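You operate a simulated robot arm through the tools that you are given. There is no shell and no other tool.

You are at the controls of a simulated robot arm. One attempt, no reset.

JOB
Brush the grid box's two sherds clean, then give each a green dot.
Fine: one dot each; they are the plain beige and the ringed grey one; brush and pen go back into the long block. Set down upright: brown brush, what you pick out. What is to be rubbed or washed off counts as gone when no trace of it is left.
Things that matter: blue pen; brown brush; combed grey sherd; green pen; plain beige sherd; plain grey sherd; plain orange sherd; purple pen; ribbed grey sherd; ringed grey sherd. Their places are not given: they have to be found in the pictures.

Only the result counts: the job must be done as asked and must still hold three seconds after the hand-in. Knocking over, shifting, dropping, spilling or breaking anything else fails it.

ROBOT AND FRAMES
A 6-joint arm with a two-finger gripper, fixed in place. Base frame: the origin is at the foot of the arm, x ahead of it, y to its left, z up; the work surface is at about z = 740. Lengths are in mm, angles in rad, forces in N, time in s.
Its first joint turns from -2.897 to 2.897 rad. Payload 3.43 kg.
The TCP is the grasp point between the finger pads, 20 mm short of the fingertips. In the tool frame z runs along the fingers and y along their closing line. The gripper opens to 190 mm. The gripper's body begins 248 mm behind the TCP.
Orientation is that of the tool frame in the base frame, as a unit quaternion [x, y, z, w]. With the fingers straight down and closing along the base's y, the tool's x points along the base's -x, its y along +y and its z along -z.

CONTROLS
- The arm moves only by the tool jog_arm. Its argument "motion" is a list of rows, each a list of 3 entries, a list of its own where there are three numbers: the turn, a rotation vector about the base's x, y, z in rad, then the shift along the base's x, y, z in m, then the closure in counts, from 0 (fully open) to 255 (shut). In form: [[[rx, ry, rz], [tx, ty, tz], claw], ...]. A call has 1 to 20 rows; each row is the pose to reach, as a shift and turn from the pose commanded when the call began. A row lasts 0.2 s, in which the tool goes at most 50 mm and 0.15 rad; a call with a longer step from one row to the next is refused whole, and so is a gripper value outside its range. Where a pose cannot be reached the arm comes as near as it can. A force on the tool above 50 N (or 10 N above the force at the start of the call, whichever is more), or a blocked arm, ends the call early, and 0.2 s more pass. Each finger travels about 153 mm/s and halts on what it meets, pressing with about 23 N; the grip force reading is that of the motor and also rises with nothing between the fingers. The clock runs only during rows and for 0.2 s after the last one: add rows that repeat a pose to give the fingers time. It gives the time, the measured TCP pose, the force on the tool (base axes), the opening and the grip force at its end, in the units of the frame above (readings bear some noise), with the torque about the TCP (base axes, N m) and any sound that the robot's microphone picked up.
- Cameras (640 x 400 px; columns grow to the right, rows downward): "scene" is fixed at [53.4, 506.6, 1623.4]; the picture's right is [-0.70, -0.72, 0.00], its down [-0.39, 0.38, -0.84] and it looks along [0.60, -0.58, -0.55] (base axes); focal length 322 px, centre (320, 200). "wrist" rides on the gripper at [70, -8, -288] in the tool frame; the picture's right is [0.12, 0.99, 0.00], its down [-0.96, 0.12, -0.25] and it looks along [-0.24, 0.03, 0.97] (tool axes); focal length 261 px, centre (320, 200).
- capture(camera): a new picture of that camera. It takes no simulated time.
- move_column(by): slides the trunk up (or, below 0, down) by that many mm; the arm rides with it, the base frame stays. It gives what a move gives, with no picture.
- point_at(camera, pixels): for up to 12 pixels [column, row] of the newest picture of that camera ("zoom" is the newest enlarged one), the place [x, y, z] in the base frame of the surface seen there, good to about 3 mm, but the place of the scene camera against the robot may be out by one fixed shift of up to 12 mm in any direction. It takes no simulated time.
- inspect(camera, box): a new picture of the part [left, top, right, bottom] of that camera's present view, enlarged. It takes no simulated time.
- job_done(): hands the job in; it is judged then, once.

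Leave the gripper open and the arm clear of the work at the hand-in unless told otherwise.

The tools are called as a command line: name --argument value ..., lists and objects as JSON in quotes. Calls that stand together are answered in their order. jog_arm: Moves the arm, as the interface text tells. Its arguments: {"type":"object","properties":{"motion":{"type":"array"}},"required":["motion"]} The other tools are called the same way: move_column (by) slides the trunk up or down; capture (camera) takes a picture; point_at (camera, pixels) gives the place of the surface under pixels of a picture; inspect (camera, box) takes an enlarged picture of a part of a camera's view; job_done () hands the job in.

At the start:

```text
time_s: 0.0
tool_pos: [696.7, -250.4, 1186.1]
orientation: [0.0, 1.0, 0.0, 0.0]
contact_force: [-0.6, -1.2, -1.0]
wrist_torque: [0.01, -0.01, -0.01]
width: 189.8
gripper_force: 0.1
trunk travel left (down, up): [-250.0, 190.0]
```

scene: 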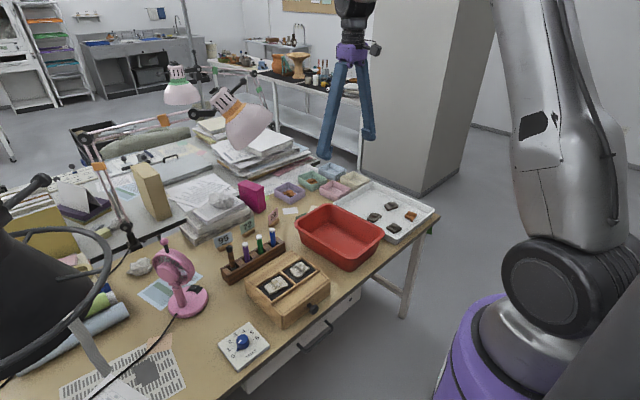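
wrist: 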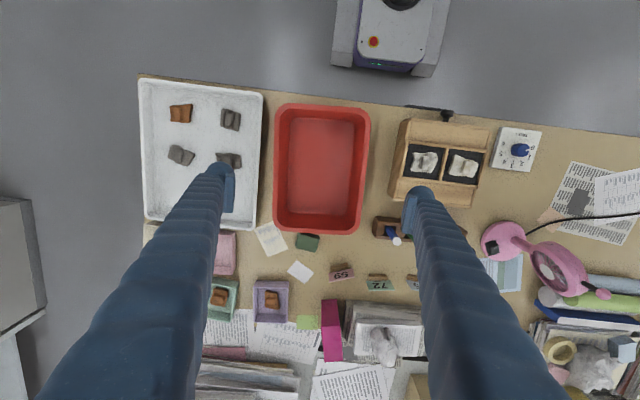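

I can see a table with a wooden box (two compartments with pale sherds), a long block holding brush and pens, a red tub and a white tray with four sherds. I'll enlarge those parts first.

inspect --camera "scene" --box '[210, 220, 340, 330]'

inspect --camera "wrist" --box '[380, 100, 560, 220]'

inspect --camera "scene" --box '[260, 150, 450, 270]'

inspect --camera "wrist" --box '[130, 70, 380, 240]'

```text
3.64 times, centred on (275, 275) of scene
```

zoom: 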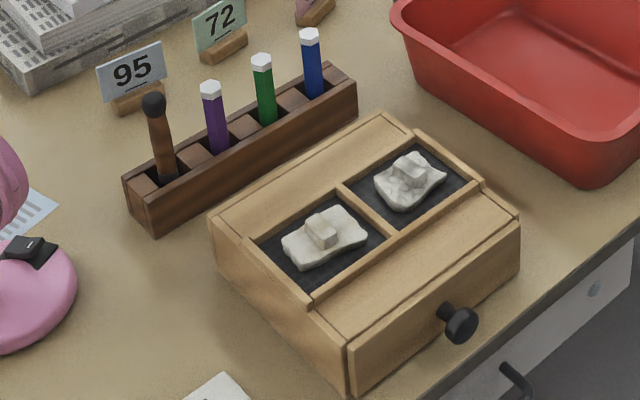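

```text
3.33 times, centred on (470, 160) of wrist
```

zoom: 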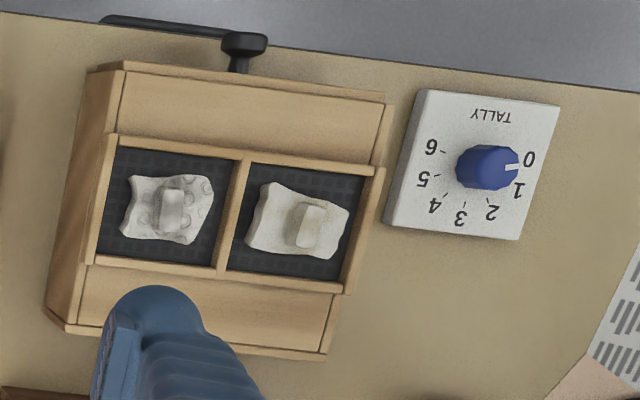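

```text
3.33 times, centred on (355, 210) of scene
```

zoom: 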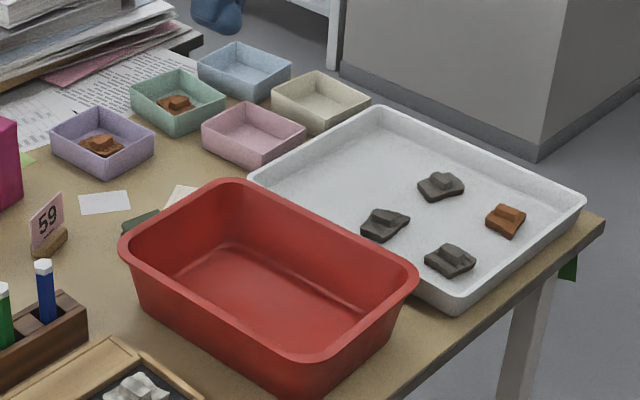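

```text
2.35 times, centred on (255, 155) of wrist
```

zoom: 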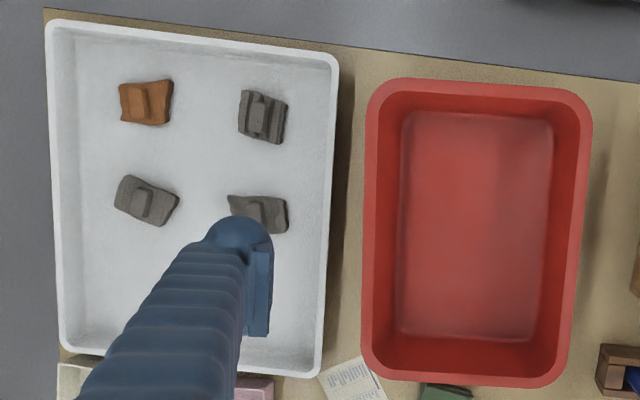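

I'll read the places of the box, its sherds, the block and what stands in it from a fresh wrist picture.

capture --camera "wrist"

point_at --camera "wrist" --pixels '[[424, 162], [463, 166], [396, 241], [391, 230], [385, 228], [378, 226], [450, 230], [404, 122], [491, 130], [480, 205], [392, 195], [440, 255]]'

inspect --camera "wrist" --box '[360, 180, 500, 280]'

inspect --camera "scene" --box '[215, 220, 295, 290]'

point_at --camera "scene" --pixels '[[230, 248], [231, 262], [244, 243], [248, 258], [259, 237], [261, 250], [272, 231], [274, 243], [226, 282], [285, 244]]'

```text
taken
```

wrist: 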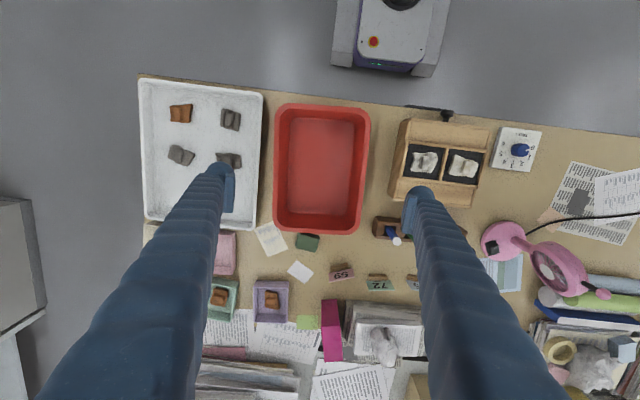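

```text
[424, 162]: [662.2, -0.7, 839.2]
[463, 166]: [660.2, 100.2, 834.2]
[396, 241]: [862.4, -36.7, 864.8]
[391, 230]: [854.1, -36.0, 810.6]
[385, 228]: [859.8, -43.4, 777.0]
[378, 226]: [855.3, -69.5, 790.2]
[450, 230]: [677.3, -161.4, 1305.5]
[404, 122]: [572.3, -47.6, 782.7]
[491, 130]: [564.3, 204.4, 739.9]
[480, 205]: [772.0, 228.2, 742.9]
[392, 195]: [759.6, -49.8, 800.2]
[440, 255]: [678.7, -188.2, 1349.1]
```

```text
4.00 times, centred on (430, 230) of wrist
```

zoom: 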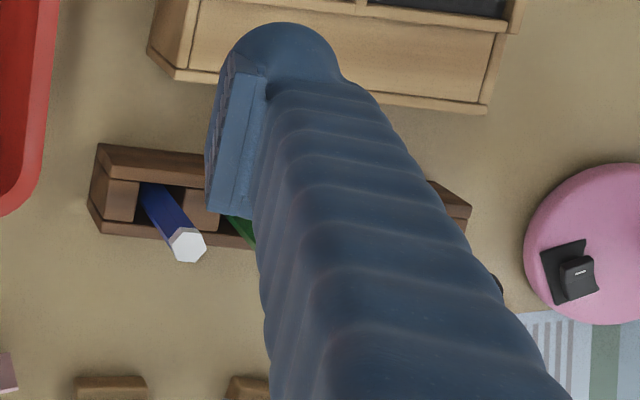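

```text
5.71 times, centred on (255, 255) of scene
```

zoom: 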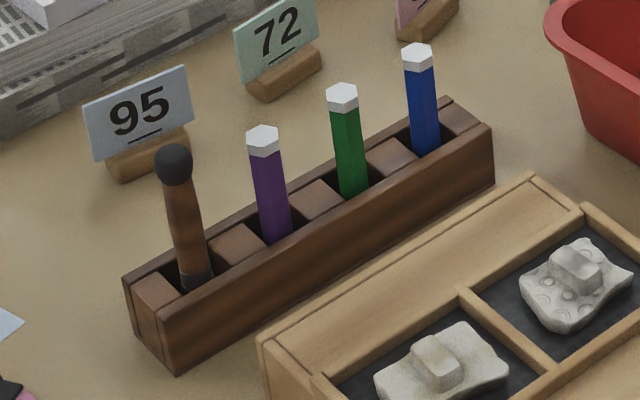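

```text
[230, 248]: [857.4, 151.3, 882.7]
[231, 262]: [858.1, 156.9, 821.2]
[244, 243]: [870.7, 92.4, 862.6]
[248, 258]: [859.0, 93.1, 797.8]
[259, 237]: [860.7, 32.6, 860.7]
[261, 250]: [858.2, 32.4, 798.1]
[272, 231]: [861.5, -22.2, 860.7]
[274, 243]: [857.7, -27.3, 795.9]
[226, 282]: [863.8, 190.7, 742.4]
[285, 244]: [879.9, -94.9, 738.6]
```

The block stands along y at x ≈ 860 with brush at y ≈ 151, purple ≈ 92, green ≈ 32, blue ≈ -25. Before moving I'll check where the lamps and fan are (scene pixels).

point_at --camera "scene" --pixels '[[245, 125], [180, 90], [130, 220], [40, 215], [100, 290], [174, 262], [188, 302], [224, 240], [247, 228], [273, 216], [150, 190], [250, 195]]'

point_at --camera "wrist" --pixels '[[500, 240], [560, 270], [380, 283], [342, 272], [404, 150], [440, 150], [435, 190], [478, 190], [447, 135], [520, 150], [405, 170], [404, 182]]'

```text
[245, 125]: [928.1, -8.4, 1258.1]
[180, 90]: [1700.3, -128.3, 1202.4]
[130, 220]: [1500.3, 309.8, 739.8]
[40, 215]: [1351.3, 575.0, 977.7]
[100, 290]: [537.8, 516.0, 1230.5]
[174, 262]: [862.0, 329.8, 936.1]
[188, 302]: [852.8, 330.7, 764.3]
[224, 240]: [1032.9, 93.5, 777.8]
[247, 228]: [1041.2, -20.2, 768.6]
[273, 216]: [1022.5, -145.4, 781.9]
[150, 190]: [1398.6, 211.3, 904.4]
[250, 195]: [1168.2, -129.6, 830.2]
```

```text
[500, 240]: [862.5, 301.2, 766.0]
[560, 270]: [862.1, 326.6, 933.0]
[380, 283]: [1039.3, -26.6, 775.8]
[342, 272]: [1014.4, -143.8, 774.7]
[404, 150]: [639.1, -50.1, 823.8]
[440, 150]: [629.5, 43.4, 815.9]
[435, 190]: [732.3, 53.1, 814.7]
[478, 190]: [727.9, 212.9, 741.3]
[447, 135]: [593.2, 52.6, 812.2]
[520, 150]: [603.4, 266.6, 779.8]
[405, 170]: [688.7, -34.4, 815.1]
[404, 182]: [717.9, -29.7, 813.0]
```

A lamp head hangs at about (928, -8, 1258), close over the block; I'll look at it more closely before moving.

inspect --camera "scene" --box '[60, 60, 300, 210]'

point_at --camera "scene" --pixels '[[215, 95], [222, 105], [230, 120], [228, 138], [235, 147], [250, 147], [262, 135], [269, 122], [262, 108], [250, 112], [240, 92], [210, 113]]'

```text
2.67 times, centred on (180, 135) of scene
```

zoom: 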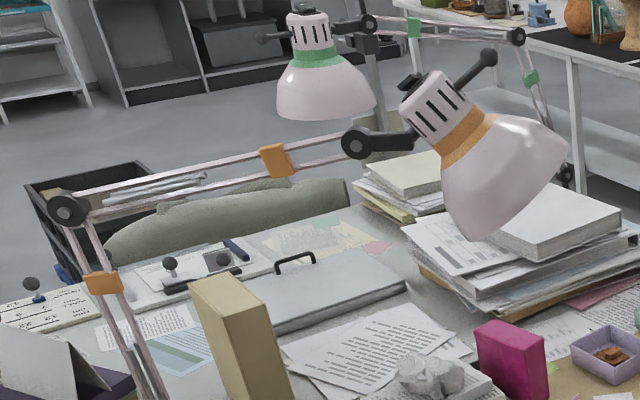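

```text
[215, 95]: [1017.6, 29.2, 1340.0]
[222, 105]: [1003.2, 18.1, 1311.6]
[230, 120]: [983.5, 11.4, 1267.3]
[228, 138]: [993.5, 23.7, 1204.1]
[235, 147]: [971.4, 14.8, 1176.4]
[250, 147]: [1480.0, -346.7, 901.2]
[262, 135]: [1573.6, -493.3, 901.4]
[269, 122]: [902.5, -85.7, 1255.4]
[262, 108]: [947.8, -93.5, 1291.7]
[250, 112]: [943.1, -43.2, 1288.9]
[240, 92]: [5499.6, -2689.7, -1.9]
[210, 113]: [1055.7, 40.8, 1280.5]
```

The lamp's rim spans about x ≥ 900, y -95…40, z ≥ 1175, so I'll stay on the robot's side of it. Next: move the arm to over the box (TCP about 612, 58, 1000), fingers open, to look from close by.

jog_arm --motion '[[[0, 0, 0], [-0.0094, 0.0343, -0.0207], 0], [[0, 0, 0], [-0.0188, 0.0685, -0.0413], 0], [[0, 0, 0], [-0.0282, 0.1028, -0.062], 0], [[0, 0, 0], [-0.0376, 0.1371, -0.0827], 0], [[0, 0, 0], [-0.0471, 0.1713, -0.1034], 0], [[0, 0, 0], [-0.0565, 0.2056, -0.1241], 0], [[0, 0, 0], [-0.0659, 0.2399, -0.1447], 0], [[0, 0, 0], [-0.0753, 0.2741, -0.1654], 0], [[0, 0, 0], [-0.0847, 0.3084, -0.1861], 0], [[0, 0, 0], [-0.0847, 0.3084, -0.1861], 0]]'

capture --camera "wrist"

capture --camera "scene"

```text
time_s: 2.2
tool_pos: [609.7, 58.0, 1000.1]
orientation: [0.0, 1.0, 0.0, -0.001]
contact_force: [-0.2, -0.4, 0.5]
wrist_torque: [-0.13, -0.01, 0.0]
width: 190.1
gripper_force: 0.1
trunk travel left (down, up): [-250.0, 190.0]
```

```text
taken
```

wrist: 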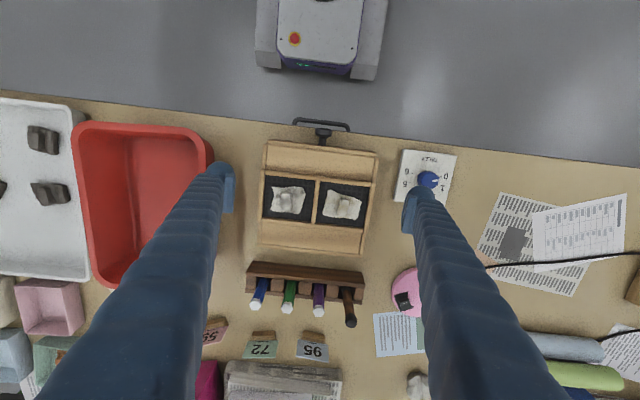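

```text
taken
```

scene: 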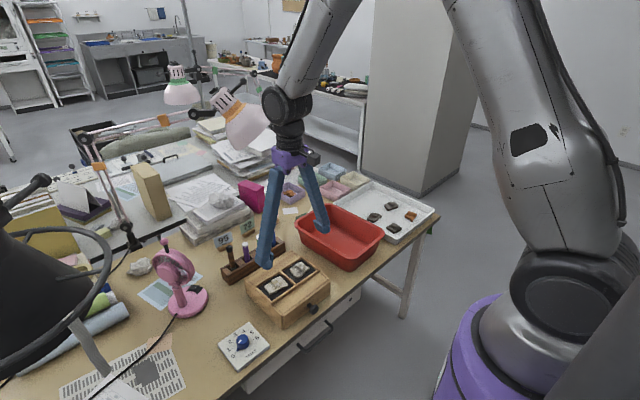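

Good view: box at pixels (262–376, 140–255), block below at (245–365, 262–325). Enlarging both.

inspect --camera "wrist" --box '[250, 165, 386, 250]'

point_at --camera "wrist" --pixels '[[289, 200], [342, 206], [268, 213], [312, 190], [320, 216], [318, 190], [263, 195], [316, 205], [371, 208], [320, 234], [290, 172], [320, 155]]'

inspect --camera "wrist" --box '[235, 250, 385, 345]'

point_at --camera "wrist" --pixels '[[255, 307], [288, 308], [318, 311], [350, 321], [260, 282], [291, 284], [319, 288], [346, 291], [249, 280], [362, 290], [275, 280], [350, 310]]'

```text
4.71 times, centred on (318, 208) of wrist
```

zoom: 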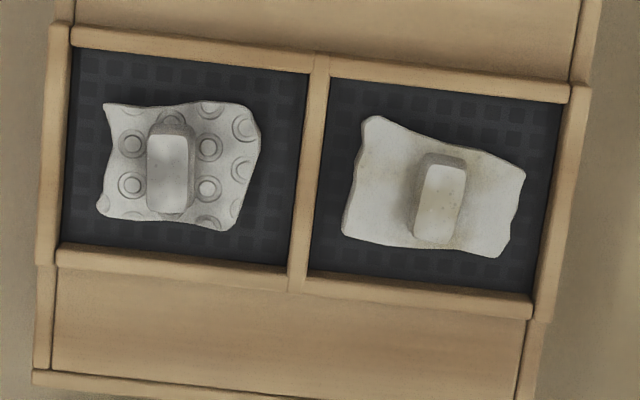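

```text
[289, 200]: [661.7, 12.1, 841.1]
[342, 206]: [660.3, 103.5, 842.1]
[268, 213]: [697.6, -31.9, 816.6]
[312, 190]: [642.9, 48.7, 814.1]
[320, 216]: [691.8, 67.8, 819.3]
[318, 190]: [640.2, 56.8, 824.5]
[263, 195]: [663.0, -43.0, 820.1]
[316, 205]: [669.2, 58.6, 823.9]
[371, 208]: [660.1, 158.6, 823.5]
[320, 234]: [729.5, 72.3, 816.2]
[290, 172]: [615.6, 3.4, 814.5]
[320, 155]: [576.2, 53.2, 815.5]
```

```text
4.21 times, centred on (310, 298) of wrist
```

zoom: 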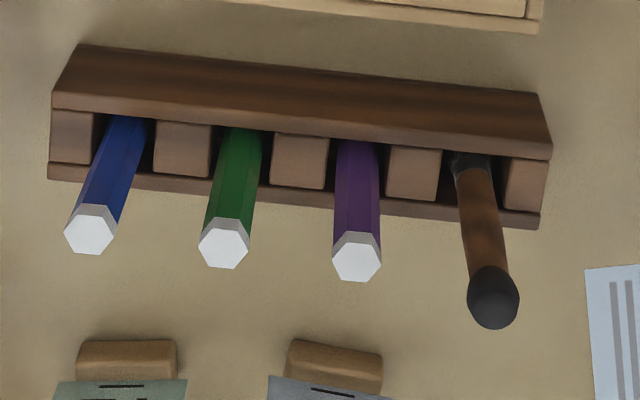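

```text
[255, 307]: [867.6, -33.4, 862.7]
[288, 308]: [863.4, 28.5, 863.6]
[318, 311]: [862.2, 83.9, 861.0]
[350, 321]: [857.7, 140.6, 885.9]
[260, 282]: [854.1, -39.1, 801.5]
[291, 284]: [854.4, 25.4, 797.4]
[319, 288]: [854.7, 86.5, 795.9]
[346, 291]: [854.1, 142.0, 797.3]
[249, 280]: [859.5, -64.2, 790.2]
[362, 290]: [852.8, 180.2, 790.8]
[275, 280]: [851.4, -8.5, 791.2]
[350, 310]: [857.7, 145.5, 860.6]
```

The slots are roomy (about 28 × 24 mm), the pens are hexagonal ≈ 18–20 mm, the brush handle ≈ 14 mm with bristles down. Now I'll measure heights on the sherds from an enlarged box picture.

inspect --camera "wrist" --box '[255, 175, 383, 243]'

point_at --camera "zoom" --pixels '[[80, 100], [235, 100], [70, 210], [215, 230], [140, 150], [30, 150], [345, 110], [520, 170], [325, 230], [490, 260], [425, 180], [300, 120]]'

point_at --camera "zoom" --pixels '[[120, 110], [190, 110], [200, 170], [100, 170], [160, 215], [225, 140], [375, 160], [480, 165], [370, 210], [460, 220], [425, 140], [550, 120]]'

```text
5.00 times, centred on (319, 209) of wrist
```

zoom: 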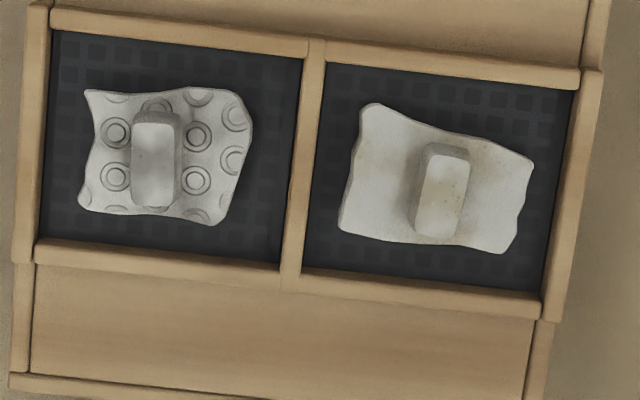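

```text
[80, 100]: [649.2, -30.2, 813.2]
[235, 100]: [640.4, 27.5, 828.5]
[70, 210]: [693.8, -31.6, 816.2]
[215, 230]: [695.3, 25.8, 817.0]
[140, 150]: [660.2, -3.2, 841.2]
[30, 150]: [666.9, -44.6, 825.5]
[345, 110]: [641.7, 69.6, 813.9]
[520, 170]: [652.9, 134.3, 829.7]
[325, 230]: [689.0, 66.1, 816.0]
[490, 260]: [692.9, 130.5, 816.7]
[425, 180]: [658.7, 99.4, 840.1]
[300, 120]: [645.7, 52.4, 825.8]
```

```text
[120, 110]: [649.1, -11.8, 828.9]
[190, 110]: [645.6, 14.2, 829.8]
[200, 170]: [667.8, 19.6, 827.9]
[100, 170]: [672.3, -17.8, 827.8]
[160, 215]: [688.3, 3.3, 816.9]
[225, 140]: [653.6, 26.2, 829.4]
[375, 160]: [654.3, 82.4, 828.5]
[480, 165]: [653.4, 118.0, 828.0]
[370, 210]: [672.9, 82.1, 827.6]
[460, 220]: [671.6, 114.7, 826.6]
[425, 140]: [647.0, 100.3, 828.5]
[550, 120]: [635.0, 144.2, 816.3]
```

Heights: mat ≈ 815, sherd plates ≈ 828.5, lug tops ≈ 841, box rim ≈ 825. The brush stands at about (864, 146), top ≈ 886. Next: go above the brush (z 960) with fingers narrowed to about 56 mm and look again.

jog_arm --motion '[[[0, 0, 0], [0.042, 0.0147, 0.0], 60], [[0, 0, 0], [0.084, 0.0293, 0.0], 120], [[0, 0, 0], [0.126, 0.044, 0.0], 180], [[0, 0, 0], [0.168, 0.0587, 0.0], 180], [[0, 0, 0], [0.21, 0.0733, 0.0], 180], [[0, 0, 0], [0.2543, 0.088, 0.0], 180], [[0, 0, 0], [0.2543, 0.088, 0.0], 180], [[0, 0, 0], [0.2543, 0.088, 0.0], 180]]'

capture --camera "wrist"

capture --camera "scene"

```text
time_s: 4.0
tool_pos: [866.6, 145.7, 1001.7]
orientation: [0.001, 1.0, -0.001, -0.001]
contact_force: [0.0, 0.7, 0.7]
wrist_torque: [0.04, 0.01, 0.02]
width: 55.9
gripper_force: 0.1
trunk travel left (down, up): [-250.0, 190.0]
```

```text
taken
```

wrist: 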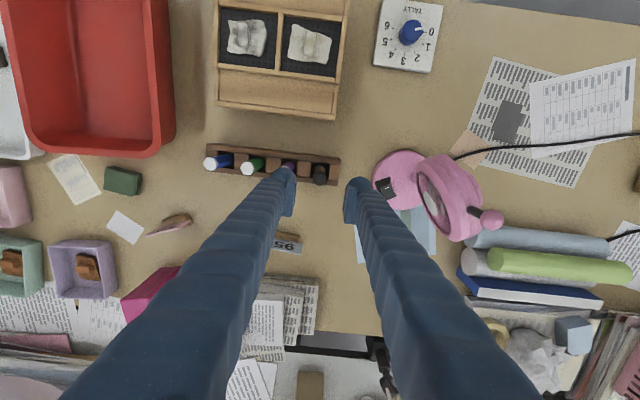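

```text
taken
```

scene: 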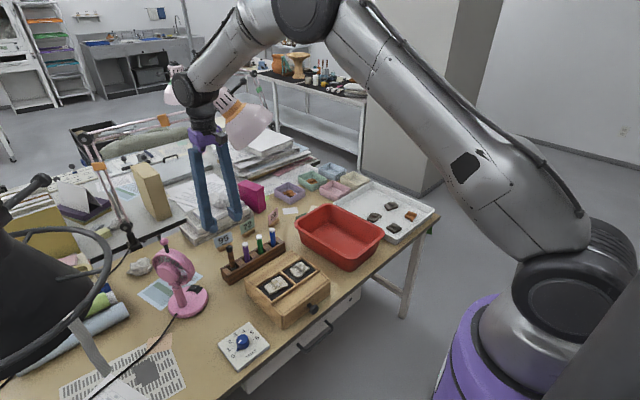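

Width reads 55.9 mm, the arm is over the brush, now seen at (319, 175) in the wrist picture. I'll pin down its place from this closer view.

inspect --camera "wrist" --box '[195, 130, 355, 230]'

point_at --camera "zoom" --pixels '[[497, 180], [495, 190], [505, 175], [485, 185], [215, 150], [235, 140], [62, 130], [380, 145], [570, 115], [60, 70], [400, 115], [545, 200]]'

point_at --camera "wrist" --pixels '[[425, 195], [448, 170], [455, 210], [490, 217], [395, 160], [430, 165], [25, 395]]'

```text
4.00 times, centred on (275, 180) of wrist
```

zoom: 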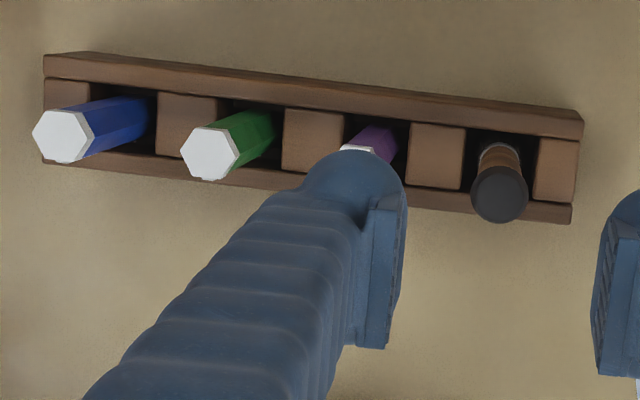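

```text
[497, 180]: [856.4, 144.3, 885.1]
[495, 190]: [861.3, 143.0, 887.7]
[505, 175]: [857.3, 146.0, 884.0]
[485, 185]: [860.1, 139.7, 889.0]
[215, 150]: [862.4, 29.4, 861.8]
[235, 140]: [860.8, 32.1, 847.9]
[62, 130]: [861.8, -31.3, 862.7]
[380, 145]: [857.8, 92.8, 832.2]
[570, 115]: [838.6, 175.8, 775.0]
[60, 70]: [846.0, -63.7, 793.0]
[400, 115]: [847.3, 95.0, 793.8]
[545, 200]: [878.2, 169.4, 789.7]
```

```text
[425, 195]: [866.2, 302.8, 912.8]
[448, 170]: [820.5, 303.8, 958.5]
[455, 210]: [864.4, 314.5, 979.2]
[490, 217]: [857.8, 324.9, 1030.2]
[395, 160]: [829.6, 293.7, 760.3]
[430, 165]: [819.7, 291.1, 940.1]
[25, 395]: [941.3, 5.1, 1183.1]
```

Brush axis reads about (864, 144.5), ball top ≈ 889; the purple pen's near side is at y ≈ 95. I'll narrow to 44 mm, descend to z ≈ 838 around the handle, still open.

jog_arm --motion '[[[0, 0, 0], [-0.0023, -0.0015, 0.0], 196], [[0, 0, 0], [-0.0023, -0.0015, -0.04], 196], [[0, 0, 0], [-0.0023, -0.0015, -0.08], 196], [[0, 0, 0], [-0.0023, -0.0015, -0.115], 196], [[0, 0, 0], [-0.0023, -0.0015, -0.14], 196], [[0, 0, 0], [-0.0023, -0.0015, -0.162], 196], [[0, 0, 0], [-0.0023, -0.0015, -0.162], 196]]'

capture --camera "wrist"

inspect --camera "scene" --box '[180, 180, 300, 300]'

```text
time_s: 5.3
tool_pos: [871.4, 146.0, 868.3]
orientation: [-0.001, 1.0, 0.001, 0.008]
contact_force: [0.0, 2.2, 31.3]
wrist_torque: [-1.56, 0.09, -0.06]
width: 44.9
gripper_force: 0.9
trunk travel left (down, up): [-250.0, 190.0]
stopped in row 6: the force on the tool passed its limit at 63 N (the readings are from after the stop); the commanded pose is now the measured one
```

```text
taken
```

wrist: 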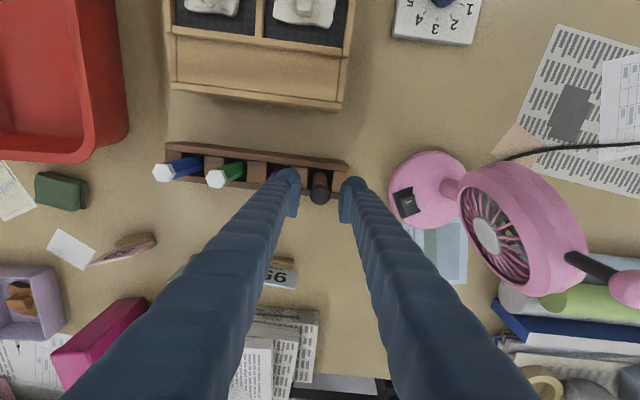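

```text
3.33 times, centred on (240, 240) of scene
```

zoom: 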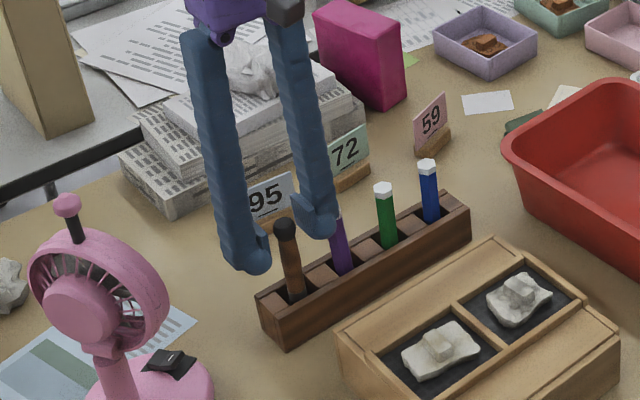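

The move stopped: force up on the tool with torque -1.56 N·m, i.e. contact about 50 mm to -y (y ≈ 96): the back of the -y finger met the purple pen's top, as the finger's sleeve is thicker than expected. I'll lift straight up and check the pen.

jog_arm --motion '[[[0, 0, 0], [0, 0, 0.03], 196], [[0, 0, 0], [-0.003, 0, 0.07], 196], [[0, 0, 0], [-0.007, 0, 0.11], 196], [[0, 0, 0], [-0.007, 0, 0.14], 196], [[0, 0, 0], [-0.007, 0, 0.14], 196]]'

inspect --camera "scene" --box '[205, 210, 305, 300]'

capture --camera "wrist"

point_at --camera "scene" --pixels '[[255, 135], [258, 128], [250, 140], [262, 125], [244, 145], [265, 118], [268, 126], [252, 128]]'

```text
time_s: 6.5
tool_pos: [862.2, 144.9, 1004.6]
orientation: [-0.001, 1.0, 0.001, 0.004]
contact_force: [0.3, 0.2, 0.6]
wrist_torque: [-0.02, -0.05, 0.0]
width: 44.1
gripper_force: 0.1
trunk travel left (down, up): [-250.0, 190.0]
```

```text
4.44 times, centred on (255, 255) of scene
```

zoom: 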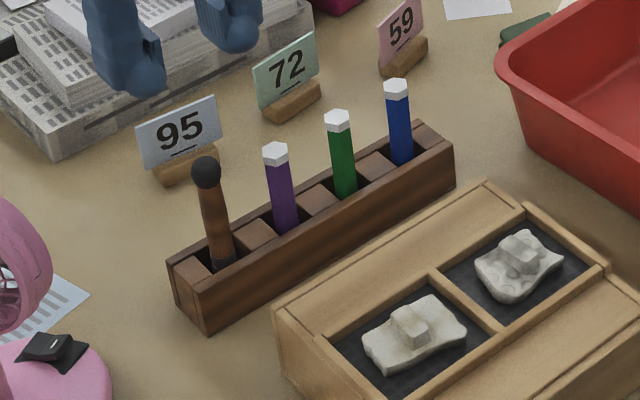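

```text
taken
```

wrist: 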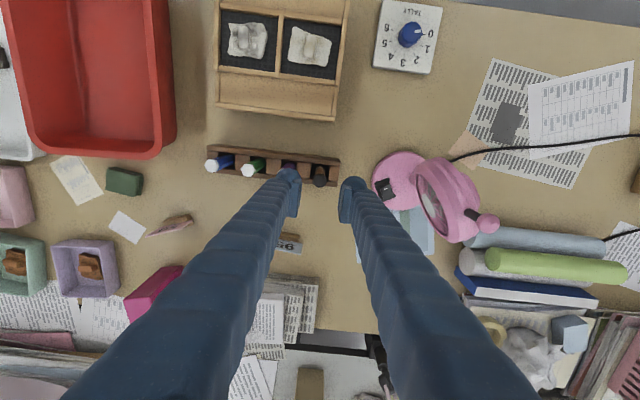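

```text
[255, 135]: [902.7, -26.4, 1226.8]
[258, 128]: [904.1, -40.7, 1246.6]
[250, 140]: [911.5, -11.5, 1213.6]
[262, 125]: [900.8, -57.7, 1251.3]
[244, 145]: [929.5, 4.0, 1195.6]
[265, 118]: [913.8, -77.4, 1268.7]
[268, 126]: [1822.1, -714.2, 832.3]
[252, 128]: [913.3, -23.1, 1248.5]
```

The purple pen still stands upright in its slot and nothing else moved. I'll turn the hand by -90° about z so the fingers sit on the ±x sides of the brush, clear of the neighbouring pens.

jog_arm --motion '[[[0, 0, -0.143], [0, 0, 0], 196], [[0, 0, -0.286], [0, 0, 0], 196], [[0, 0, -0.429], [0, 0, 0], 196], [[0, 0, -0.571], [0, 0, 0], 196], [[0, 0, -0.714], [0, 0, 0], 196], [[0, 0, -0.857], [0, 0, 0], 196], [[0, 0, -1.0], [0, 0, 0], 196], [[0, 0, -1.143], [0, 0, 0], 196], [[0, 0, -1.286], [0, 0, 0], 196], [[0, 0, -1.428], [0, 0, 0], 196], [[0, 0, -1.571], [0, 0, 0], 196], [[0, 0, -1.571], [0, 0, 0], 196]]'

capture --camera "wrist"

capture --camera "scene"

```text
time_s: 9.1
tool_pos: [861.7, 144.3, 1005.3]
orientation: [0.708, 0.706, -0.003, 0.003]
contact_force: [0.5, -0.3, -0.1]
wrist_torque: [0.02, -0.02, 0.01]
width: 44.2
gripper_force: 0.0
trunk travel left (down, up): [-250.0, 190.0]
```

```text
taken
```

wrist: 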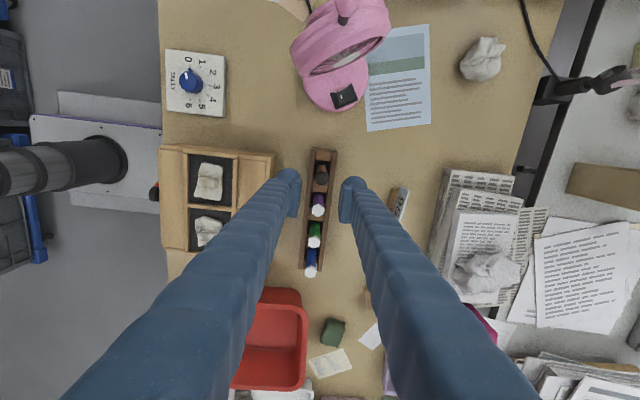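

```text
taken
```

scene: 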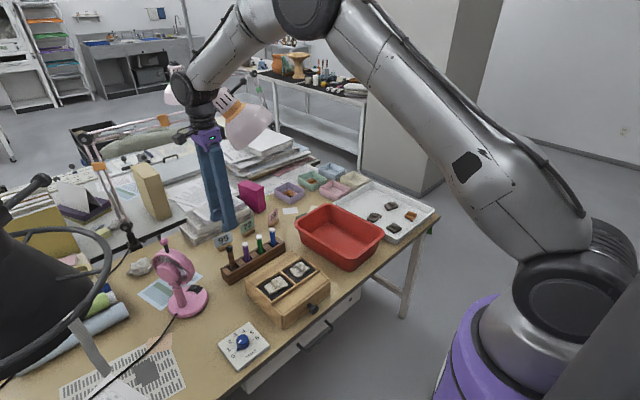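

Now the brush is seen at (321, 175) between the fingertips. Measuring its exact place again from this view.

inspect --camera "wrist" --box '[270, 140, 370, 290]'

inspect --camera "wrist" --box '[290, 140, 354, 180]'

point_at --camera "wrist" --pixels '[[321, 174], [318, 172], [324, 172], [321, 168], [321, 178], [317, 209], [313, 241], [310, 272]]'

```text
2.67 times, centred on (320, 215) of wrist
```

zoom: 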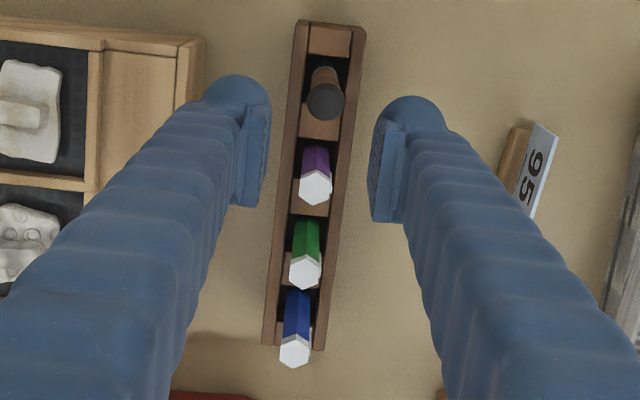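

```text
10.00 times, centred on (322, 160) of wrist
```

zoom: 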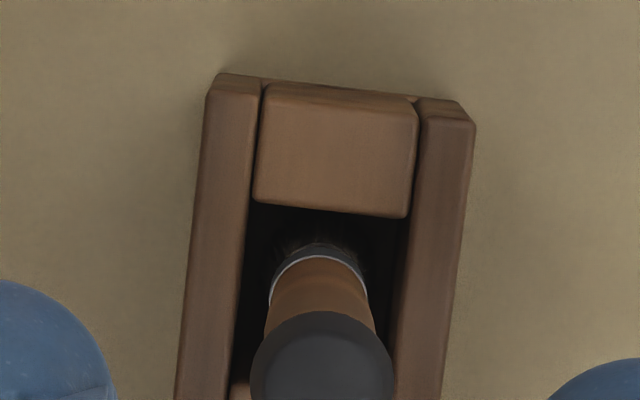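

```text
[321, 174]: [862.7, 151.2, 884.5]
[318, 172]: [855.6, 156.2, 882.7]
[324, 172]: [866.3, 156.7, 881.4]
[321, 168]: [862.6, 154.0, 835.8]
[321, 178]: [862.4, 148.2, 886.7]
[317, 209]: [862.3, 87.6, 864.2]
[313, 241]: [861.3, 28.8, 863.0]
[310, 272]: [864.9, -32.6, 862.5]
```

Brush axis is at about (864, 145.5). Descending straight to z ≈ 840 with 44 mm opening.

jog_arm --motion '[[[0, 0, 0], [0, -0.0005, -0.04], 196], [[0, 0, 0], [0, -0.0005, -0.08], 196], [[0, 0, 0], [0, -0.0005, -0.11], 196], [[0, 0, 0], [0, -0.0005, -0.135], 196], [[0, 0, 0], [0, -0.0005, -0.155], 196], [[0, 0, 0], [0, -0.0005, -0.168], 196], [[0, 0, 0], [0, -0.0005, -0.168], 196]]'

capture --camera "wrist"

inspect --camera "scene" --box '[180, 180, 300, 300]'

```text
time_s: 10.7
tool_pos: [861.0, 144.9, 837.3]
orientation: [0.707, 0.708, -0.004, 0.004]
contact_force: [0.0, 0.7, 0.3]
wrist_torque: [0.02, 0.02, 0.03]
width: 44.0
gripper_force: 0.0
trunk travel left (down, up): [-250.0, 190.0]
```

```text
taken
```

wrist: 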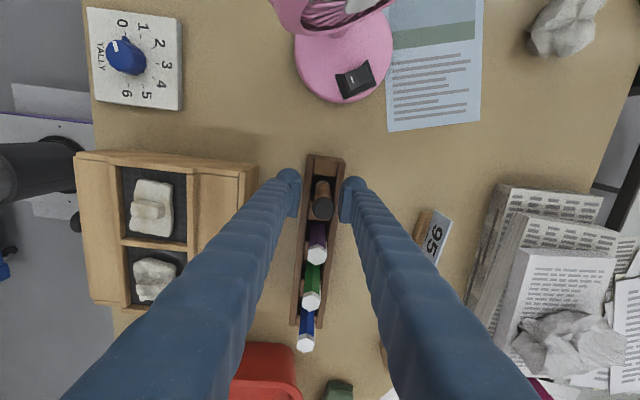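

```text
3.33 times, centred on (240, 240) of scene
```

zoom: 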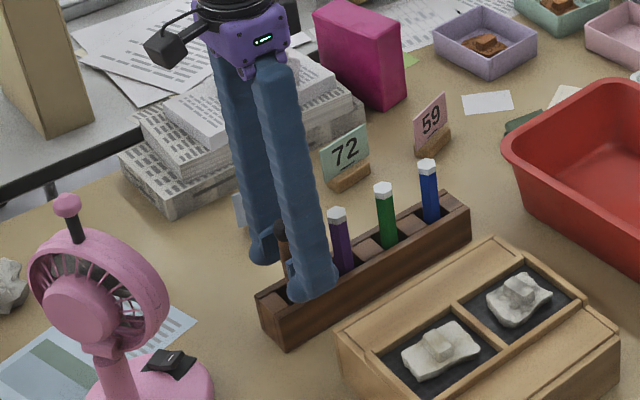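

No contact; the handle is between the pads. Closing the fingers on the brush.

jog_arm --motion '[[[0, 0, 0], [0, 0, 0], 225], [[0, 0, 0], [0, 0, 0], 255], [[0, 0, 0], [0, 0, 0], 255], [[0, 0, 0], [0, 0, 0], 255]]'

inspect --camera "wrist" --box '[260, 140, 380, 260]'

```text
time_s: 11.7
tool_pos: [861.5, 145.4, 838.8]
orientation: [0.708, 0.707, -0.003, 0.004]
contact_force: [-0.6, 0.3, 0.1]
wrist_torque: [-0.04, -0.01, 0.02]
width: 18.4
gripper_force: 22.4
trunk travel left (down, up): [-250.0, 190.0]
```

```text
3.33 times, centred on (320, 200) of wrist
```

zoom: 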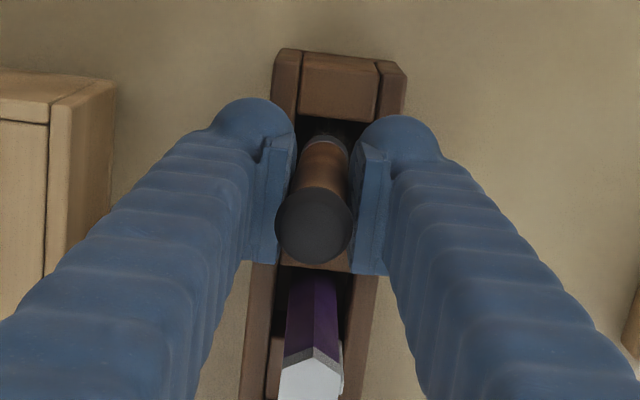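

Gripped at 18.4 mm, 22 N. Lifting the brush straight up 140 mm.

jog_arm --motion '[[[0, 0, 0], [0, 0, 0.01], 255], [[0, 0, 0], [0, 0, 0.03], 255], [[0, 0, 0], [0, 0, 0.06], 255], [[0, 0, 0], [0, 0, 0.1], 255], [[0, 0, 0], [0, 0, 0.14], 255], [[0, 0, 0], [0, 0, 0.14], 255]]'

capture --camera "wrist"

inspect --camera "scene" --box '[170, 130, 310, 270]'

```text
time_s: 13.1
tool_pos: [862.1, 144.2, 978.1]
orientation: [0.707, 0.707, -0.005, 0.004]
contact_force: [0.1, -0.4, -0.9]
wrist_torque: [0.03, 0.01, -0.02]
width: 18.3
gripper_force: 23.4
trunk travel left (down, up): [-250.0, 190.0]
```

```text
taken
```

wrist: 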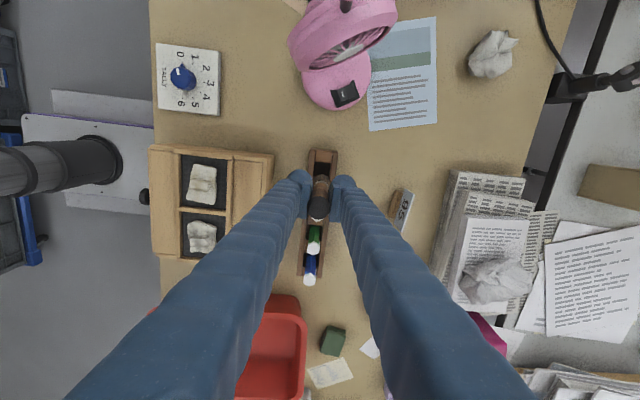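

```text
2.86 times, centred on (240, 200) of scene
```

zoom: 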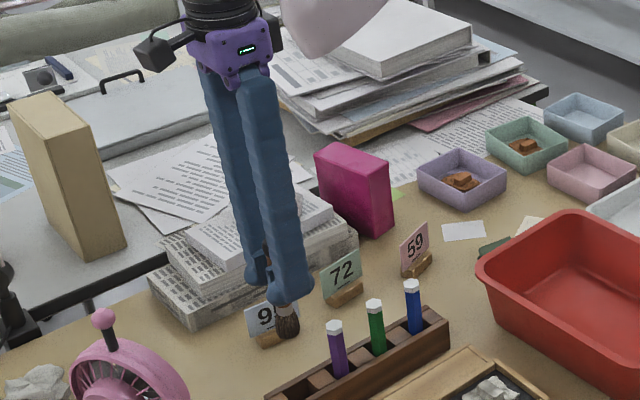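

Brush is up; its bristles show at about (270, 246) in the scene picture. I'll measure the bristle tip against the fingers.

inspect --camera "scene" --box '[240, 205, 300, 260]'

point_at --camera "scene" --pixels '[[269, 235], [270, 240], [270, 244], [270, 246], [270, 247], [264, 208], [272, 232], [277, 225], [260, 227], [267, 246], [273, 244]]'

```text
7.27 times, centred on (270, 232) of scene
```

zoom: 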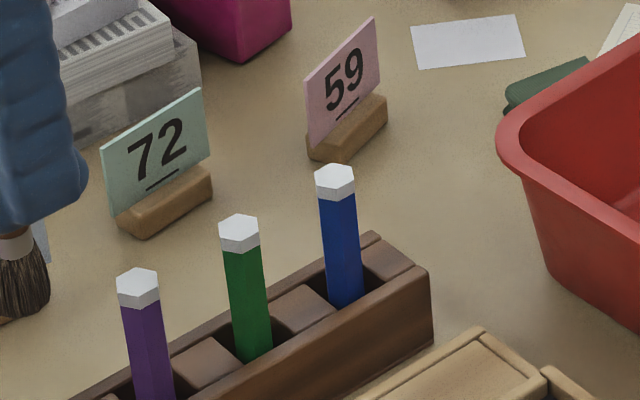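

```text
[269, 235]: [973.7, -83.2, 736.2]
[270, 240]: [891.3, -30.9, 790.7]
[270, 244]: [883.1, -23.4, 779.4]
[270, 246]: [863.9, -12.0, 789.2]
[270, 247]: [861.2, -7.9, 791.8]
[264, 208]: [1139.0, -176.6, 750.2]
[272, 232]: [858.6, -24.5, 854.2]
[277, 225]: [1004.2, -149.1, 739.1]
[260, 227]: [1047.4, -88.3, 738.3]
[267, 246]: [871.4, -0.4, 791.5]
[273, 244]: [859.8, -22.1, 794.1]
```

My pixel arithmetic was off (the enlarged view is padded to aspect); the bristles are really at about (229, 246). Measuring again there.

inspect --camera "scene" --box '[196, 205, 260, 245]'

inspect --camera "scene" --box '[196, 215, 260, 255]'

point_at --camera "zoom" --pixels '[[320, 240], [320, 270], [325, 300], [325, 315], [325, 325], [310, 300], [345, 310], [310, 205], [340, 180], [300, 320]]'

```text
10.00 times, centred on (228, 225) of scene
```

zoom: 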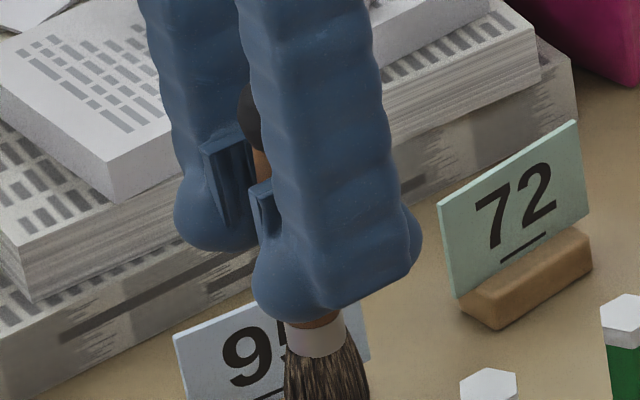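

```text
10.00 times, centred on (228, 235) of scene
```

zoom: 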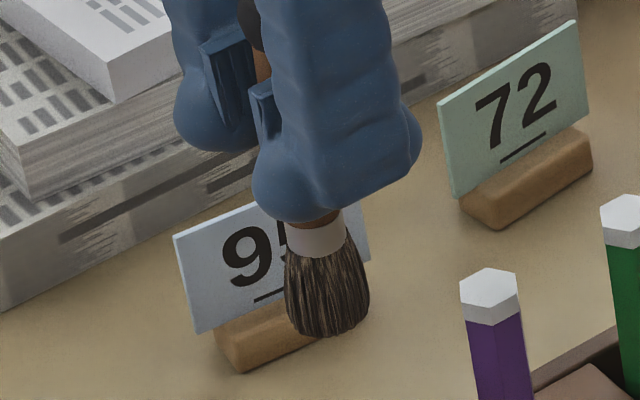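

```text
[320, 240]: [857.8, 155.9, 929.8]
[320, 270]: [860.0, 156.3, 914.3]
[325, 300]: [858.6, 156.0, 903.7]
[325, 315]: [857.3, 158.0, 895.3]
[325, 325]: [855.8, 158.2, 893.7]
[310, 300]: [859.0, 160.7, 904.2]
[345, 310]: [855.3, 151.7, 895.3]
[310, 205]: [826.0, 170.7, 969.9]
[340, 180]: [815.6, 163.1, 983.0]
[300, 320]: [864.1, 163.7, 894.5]
```

The bristle tip is about 89 mm below the TCP (≈ 890 with TCP ≈ 978), the tuft about 22–25 mm wide. I'll carry the brush above the plain beige sherd's +y part (662, 127), tip ≈ 861.

jog_arm --motion '[[[0, 0, 0], [-0.04, -0.0037, 0], 255], [[0, 0, 0], [-0.08, -0.0074, 0], 255], [[0, 0, 0], [-0.12, -0.011, 0], 255], [[0, 0, 0], [-0.16, -0.0147, 0], 255], [[0, 0, 0], [-0.2024, -0.0185, -0.01], 255], [[0, 0, 0], [-0.2024, -0.0185, -0.03], 255], [[0, 0, 0], [-0.2024, -0.0185, -0.03], 255]]'

capture --camera "wrist"

inspect --camera "scene" --box '[220, 210, 348, 290]'

```text
time_s: 14.7
tool_pos: [658.1, 125.3, 946.8]
orientation: [0.707, 0.707, -0.003, 0.005]
contact_force: [-0.1, 0.6, -0.3]
wrist_torque: [-0.06, -0.02, 0.04]
width: 18.3
gripper_force: 23.0
trunk travel left (down, up): [-250.0, 190.0]
```

```text
taken
```

wrist: 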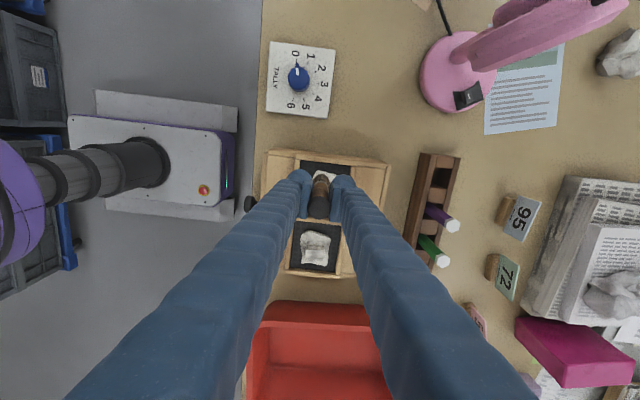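

```text
5.00 times, centred on (284, 250) of scene
```

zoom: 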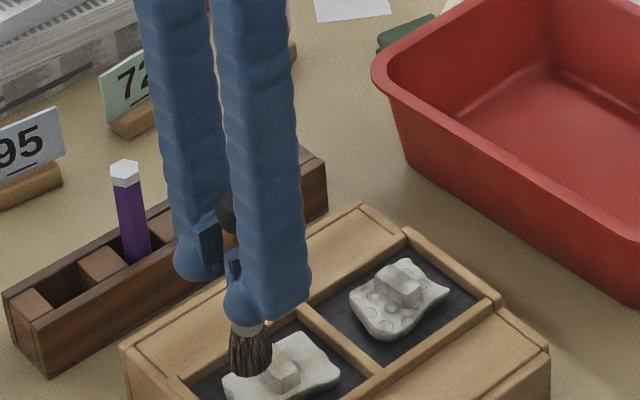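

Actual TCP reads about 3 mm short in x, so I'll add that. Lowering toward the plate by 22 mm while shifting +3 mm in x, then I'll look at the force and the gap.

jog_arm --motion '[[[0, 0, 0], [0.003, 0.0015, -0.01], 255], [[0, 0, 0], [0.003, 0.0015, -0.018], 255], [[0, 0, 0], [0.003, 0.0015, -0.022], 255], [[0, 0, 0], [0.003, 0.0015, -0.022], 255]]'

inspect --camera "scene" --box '[240, 260, 304, 300]'

inspect --camera "wrist" --box '[260, 140, 380, 280]'

```text
time_s: 15.7
tool_pos: [661.9, 126.0, 924.0]
orientation: [0.707, 0.707, -0.004, 0.003]
contact_force: [0.0, -0.7, -0.3]
wrist_torque: [-0.03, -0.05, -0.02]
width: 18.5
gripper_force: 23.0
trunk travel left (down, up): [-250.0, 190.0]
```

```text
10.00 times, centred on (272, 280) of scene
```

zoom: 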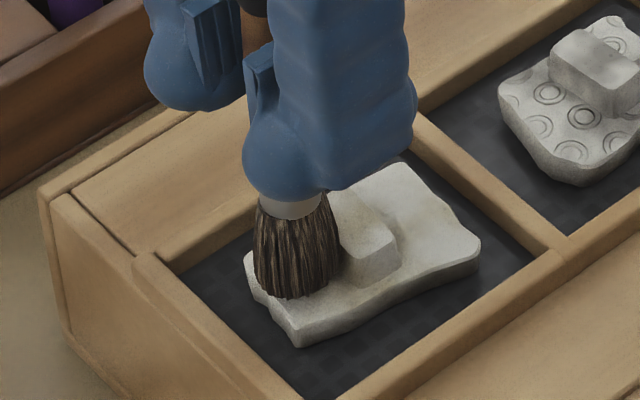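

```text
2.86 times, centred on (320, 210) of wrist
```

zoom: 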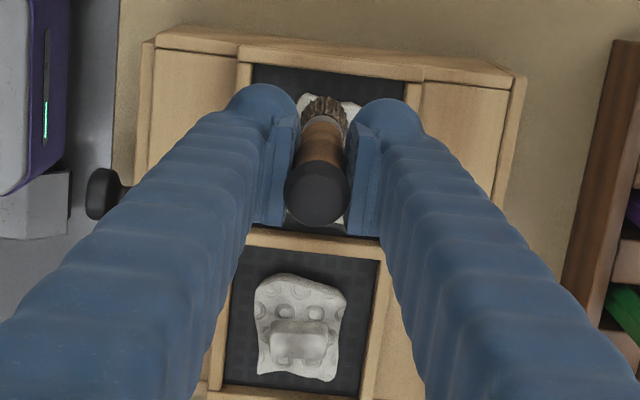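

The tuft is just above the plate beside the lug, no force yet. Lowering 4 mm more.

jog_arm --motion '[[[0, 0, 0], [0, 0, -0.002], 255], [[0, 0, 0], [0, 0, -0.004], 255], [[0, 0, 0], [0, 0, -0.004], 255]]'

inspect --camera "scene" --box '[240, 260, 304, 300]'

```text
time_s: 16.5
tool_pos: [661.7, 127.8, 923.2]
orientation: [0.707, 0.707, -0.003, 0.005]
contact_force: [0.6, 1.0, 13.5]
wrist_torque: [0.05, 0.0, 0.0]
width: 18.4
gripper_force: 22.7
trunk travel left (down, up): [-250.0, 190.0]
```

```text
10.00 times, centred on (272, 280) of scene
```

zoom: 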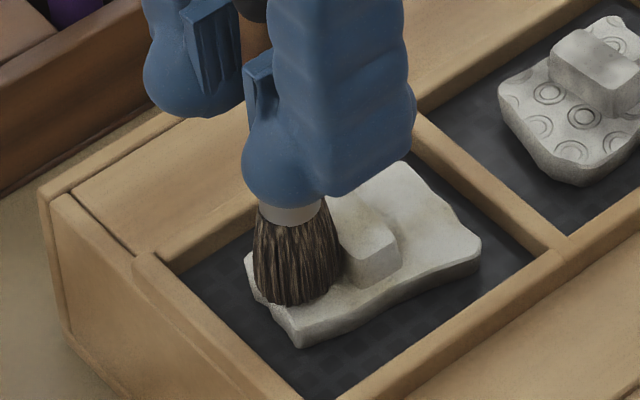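

Contact at 13.5 N with TCP z ≈ 923 (so tip ≈ 94.5 mm below TCP). I'll ease up 1.6 mm, shift 3 mm away from the lug, and make a first trial sweep along x on this side.

jog_arm --motion '[[[0, 0, 0], [0, 0.003, 0.0016], 255], [[0, 0, 0], [-0.008, 0.003, 0.0016], 255], [[0, 0, 0], [-0.016, 0.003, 0.0016], 255], [[0, 0, 0], [-0.008, 0.003, 0.0016], 255], [[0, 0, 0], [0, 0.003, 0.0016], 255], [[0, 0, 0], [0.009, 0.003, 0.0016], 255], [[0, 0, 0], [0.018, 0.003, 0.0016], 255], [[0, 0, 0], [0.018, 0.003, 0.0016], 255]]'

inspect --camera "scene" --box '[240, 260, 304, 300]'

```text
time_s: 18.3
tool_pos: [679.7, 131.1, 924.3]
orientation: [0.706, 0.708, -0.003, 0.003]
contact_force: [-0.8, -0.4, 0.4]
wrist_torque: [0.0, -0.01, -0.02]
width: 18.8
gripper_force: 23.0
trunk travel left (down, up): [-250.0, 190.0]
```

```text
10.00 times, centred on (272, 280) of scene
```

zoom: 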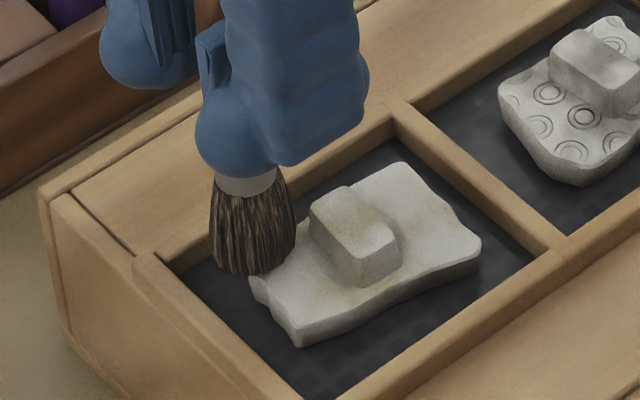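

No force at this end and no visible change yet, so the sweep was probably too light. I'll go back over the plate pressing about 1 mm lower and sweep shorter strokes.

jog_arm --motion '[[[0, 0, 0], [-0.008, 0, 0.0], 255], [[0, 0, 0], [-0.016, -0.001, -0.001], 255], [[0, 0, 0], [-0.024, -0.001, -0.001], 255], [[0, 0, 0], [-0.032, -0.001, -0.001], 255], [[0, 0, 0], [-0.024, -0.001, -0.001], 255], [[0, 0, 0], [-0.016, -0.001, -0.001], 255]]'

inspect --camera "scene" --box '[240, 260, 304, 300]'

```text
time_s: 19.7
tool_pos: [663.6, 129.4, 923.1]
orientation: [0.707, 0.707, -0.003, 0.004]
contact_force: [-0.2, -0.3, 3.0]
wrist_torque: [0.0, 0.02, 0.01]
width: 18.3
gripper_force: 22.5
trunk travel left (down, up): [-250.0, 190.0]
```

```text
10.00 times, centred on (272, 280) of scene
```

zoom: 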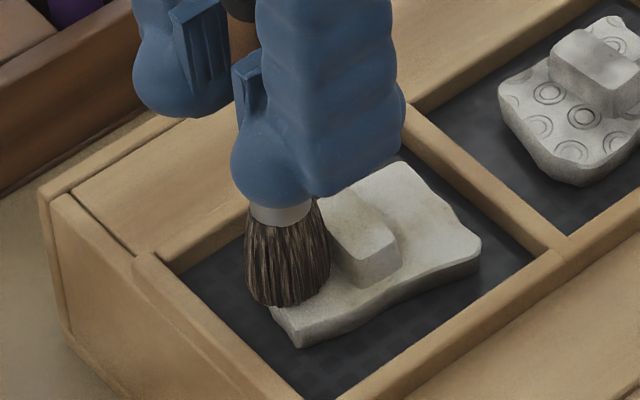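

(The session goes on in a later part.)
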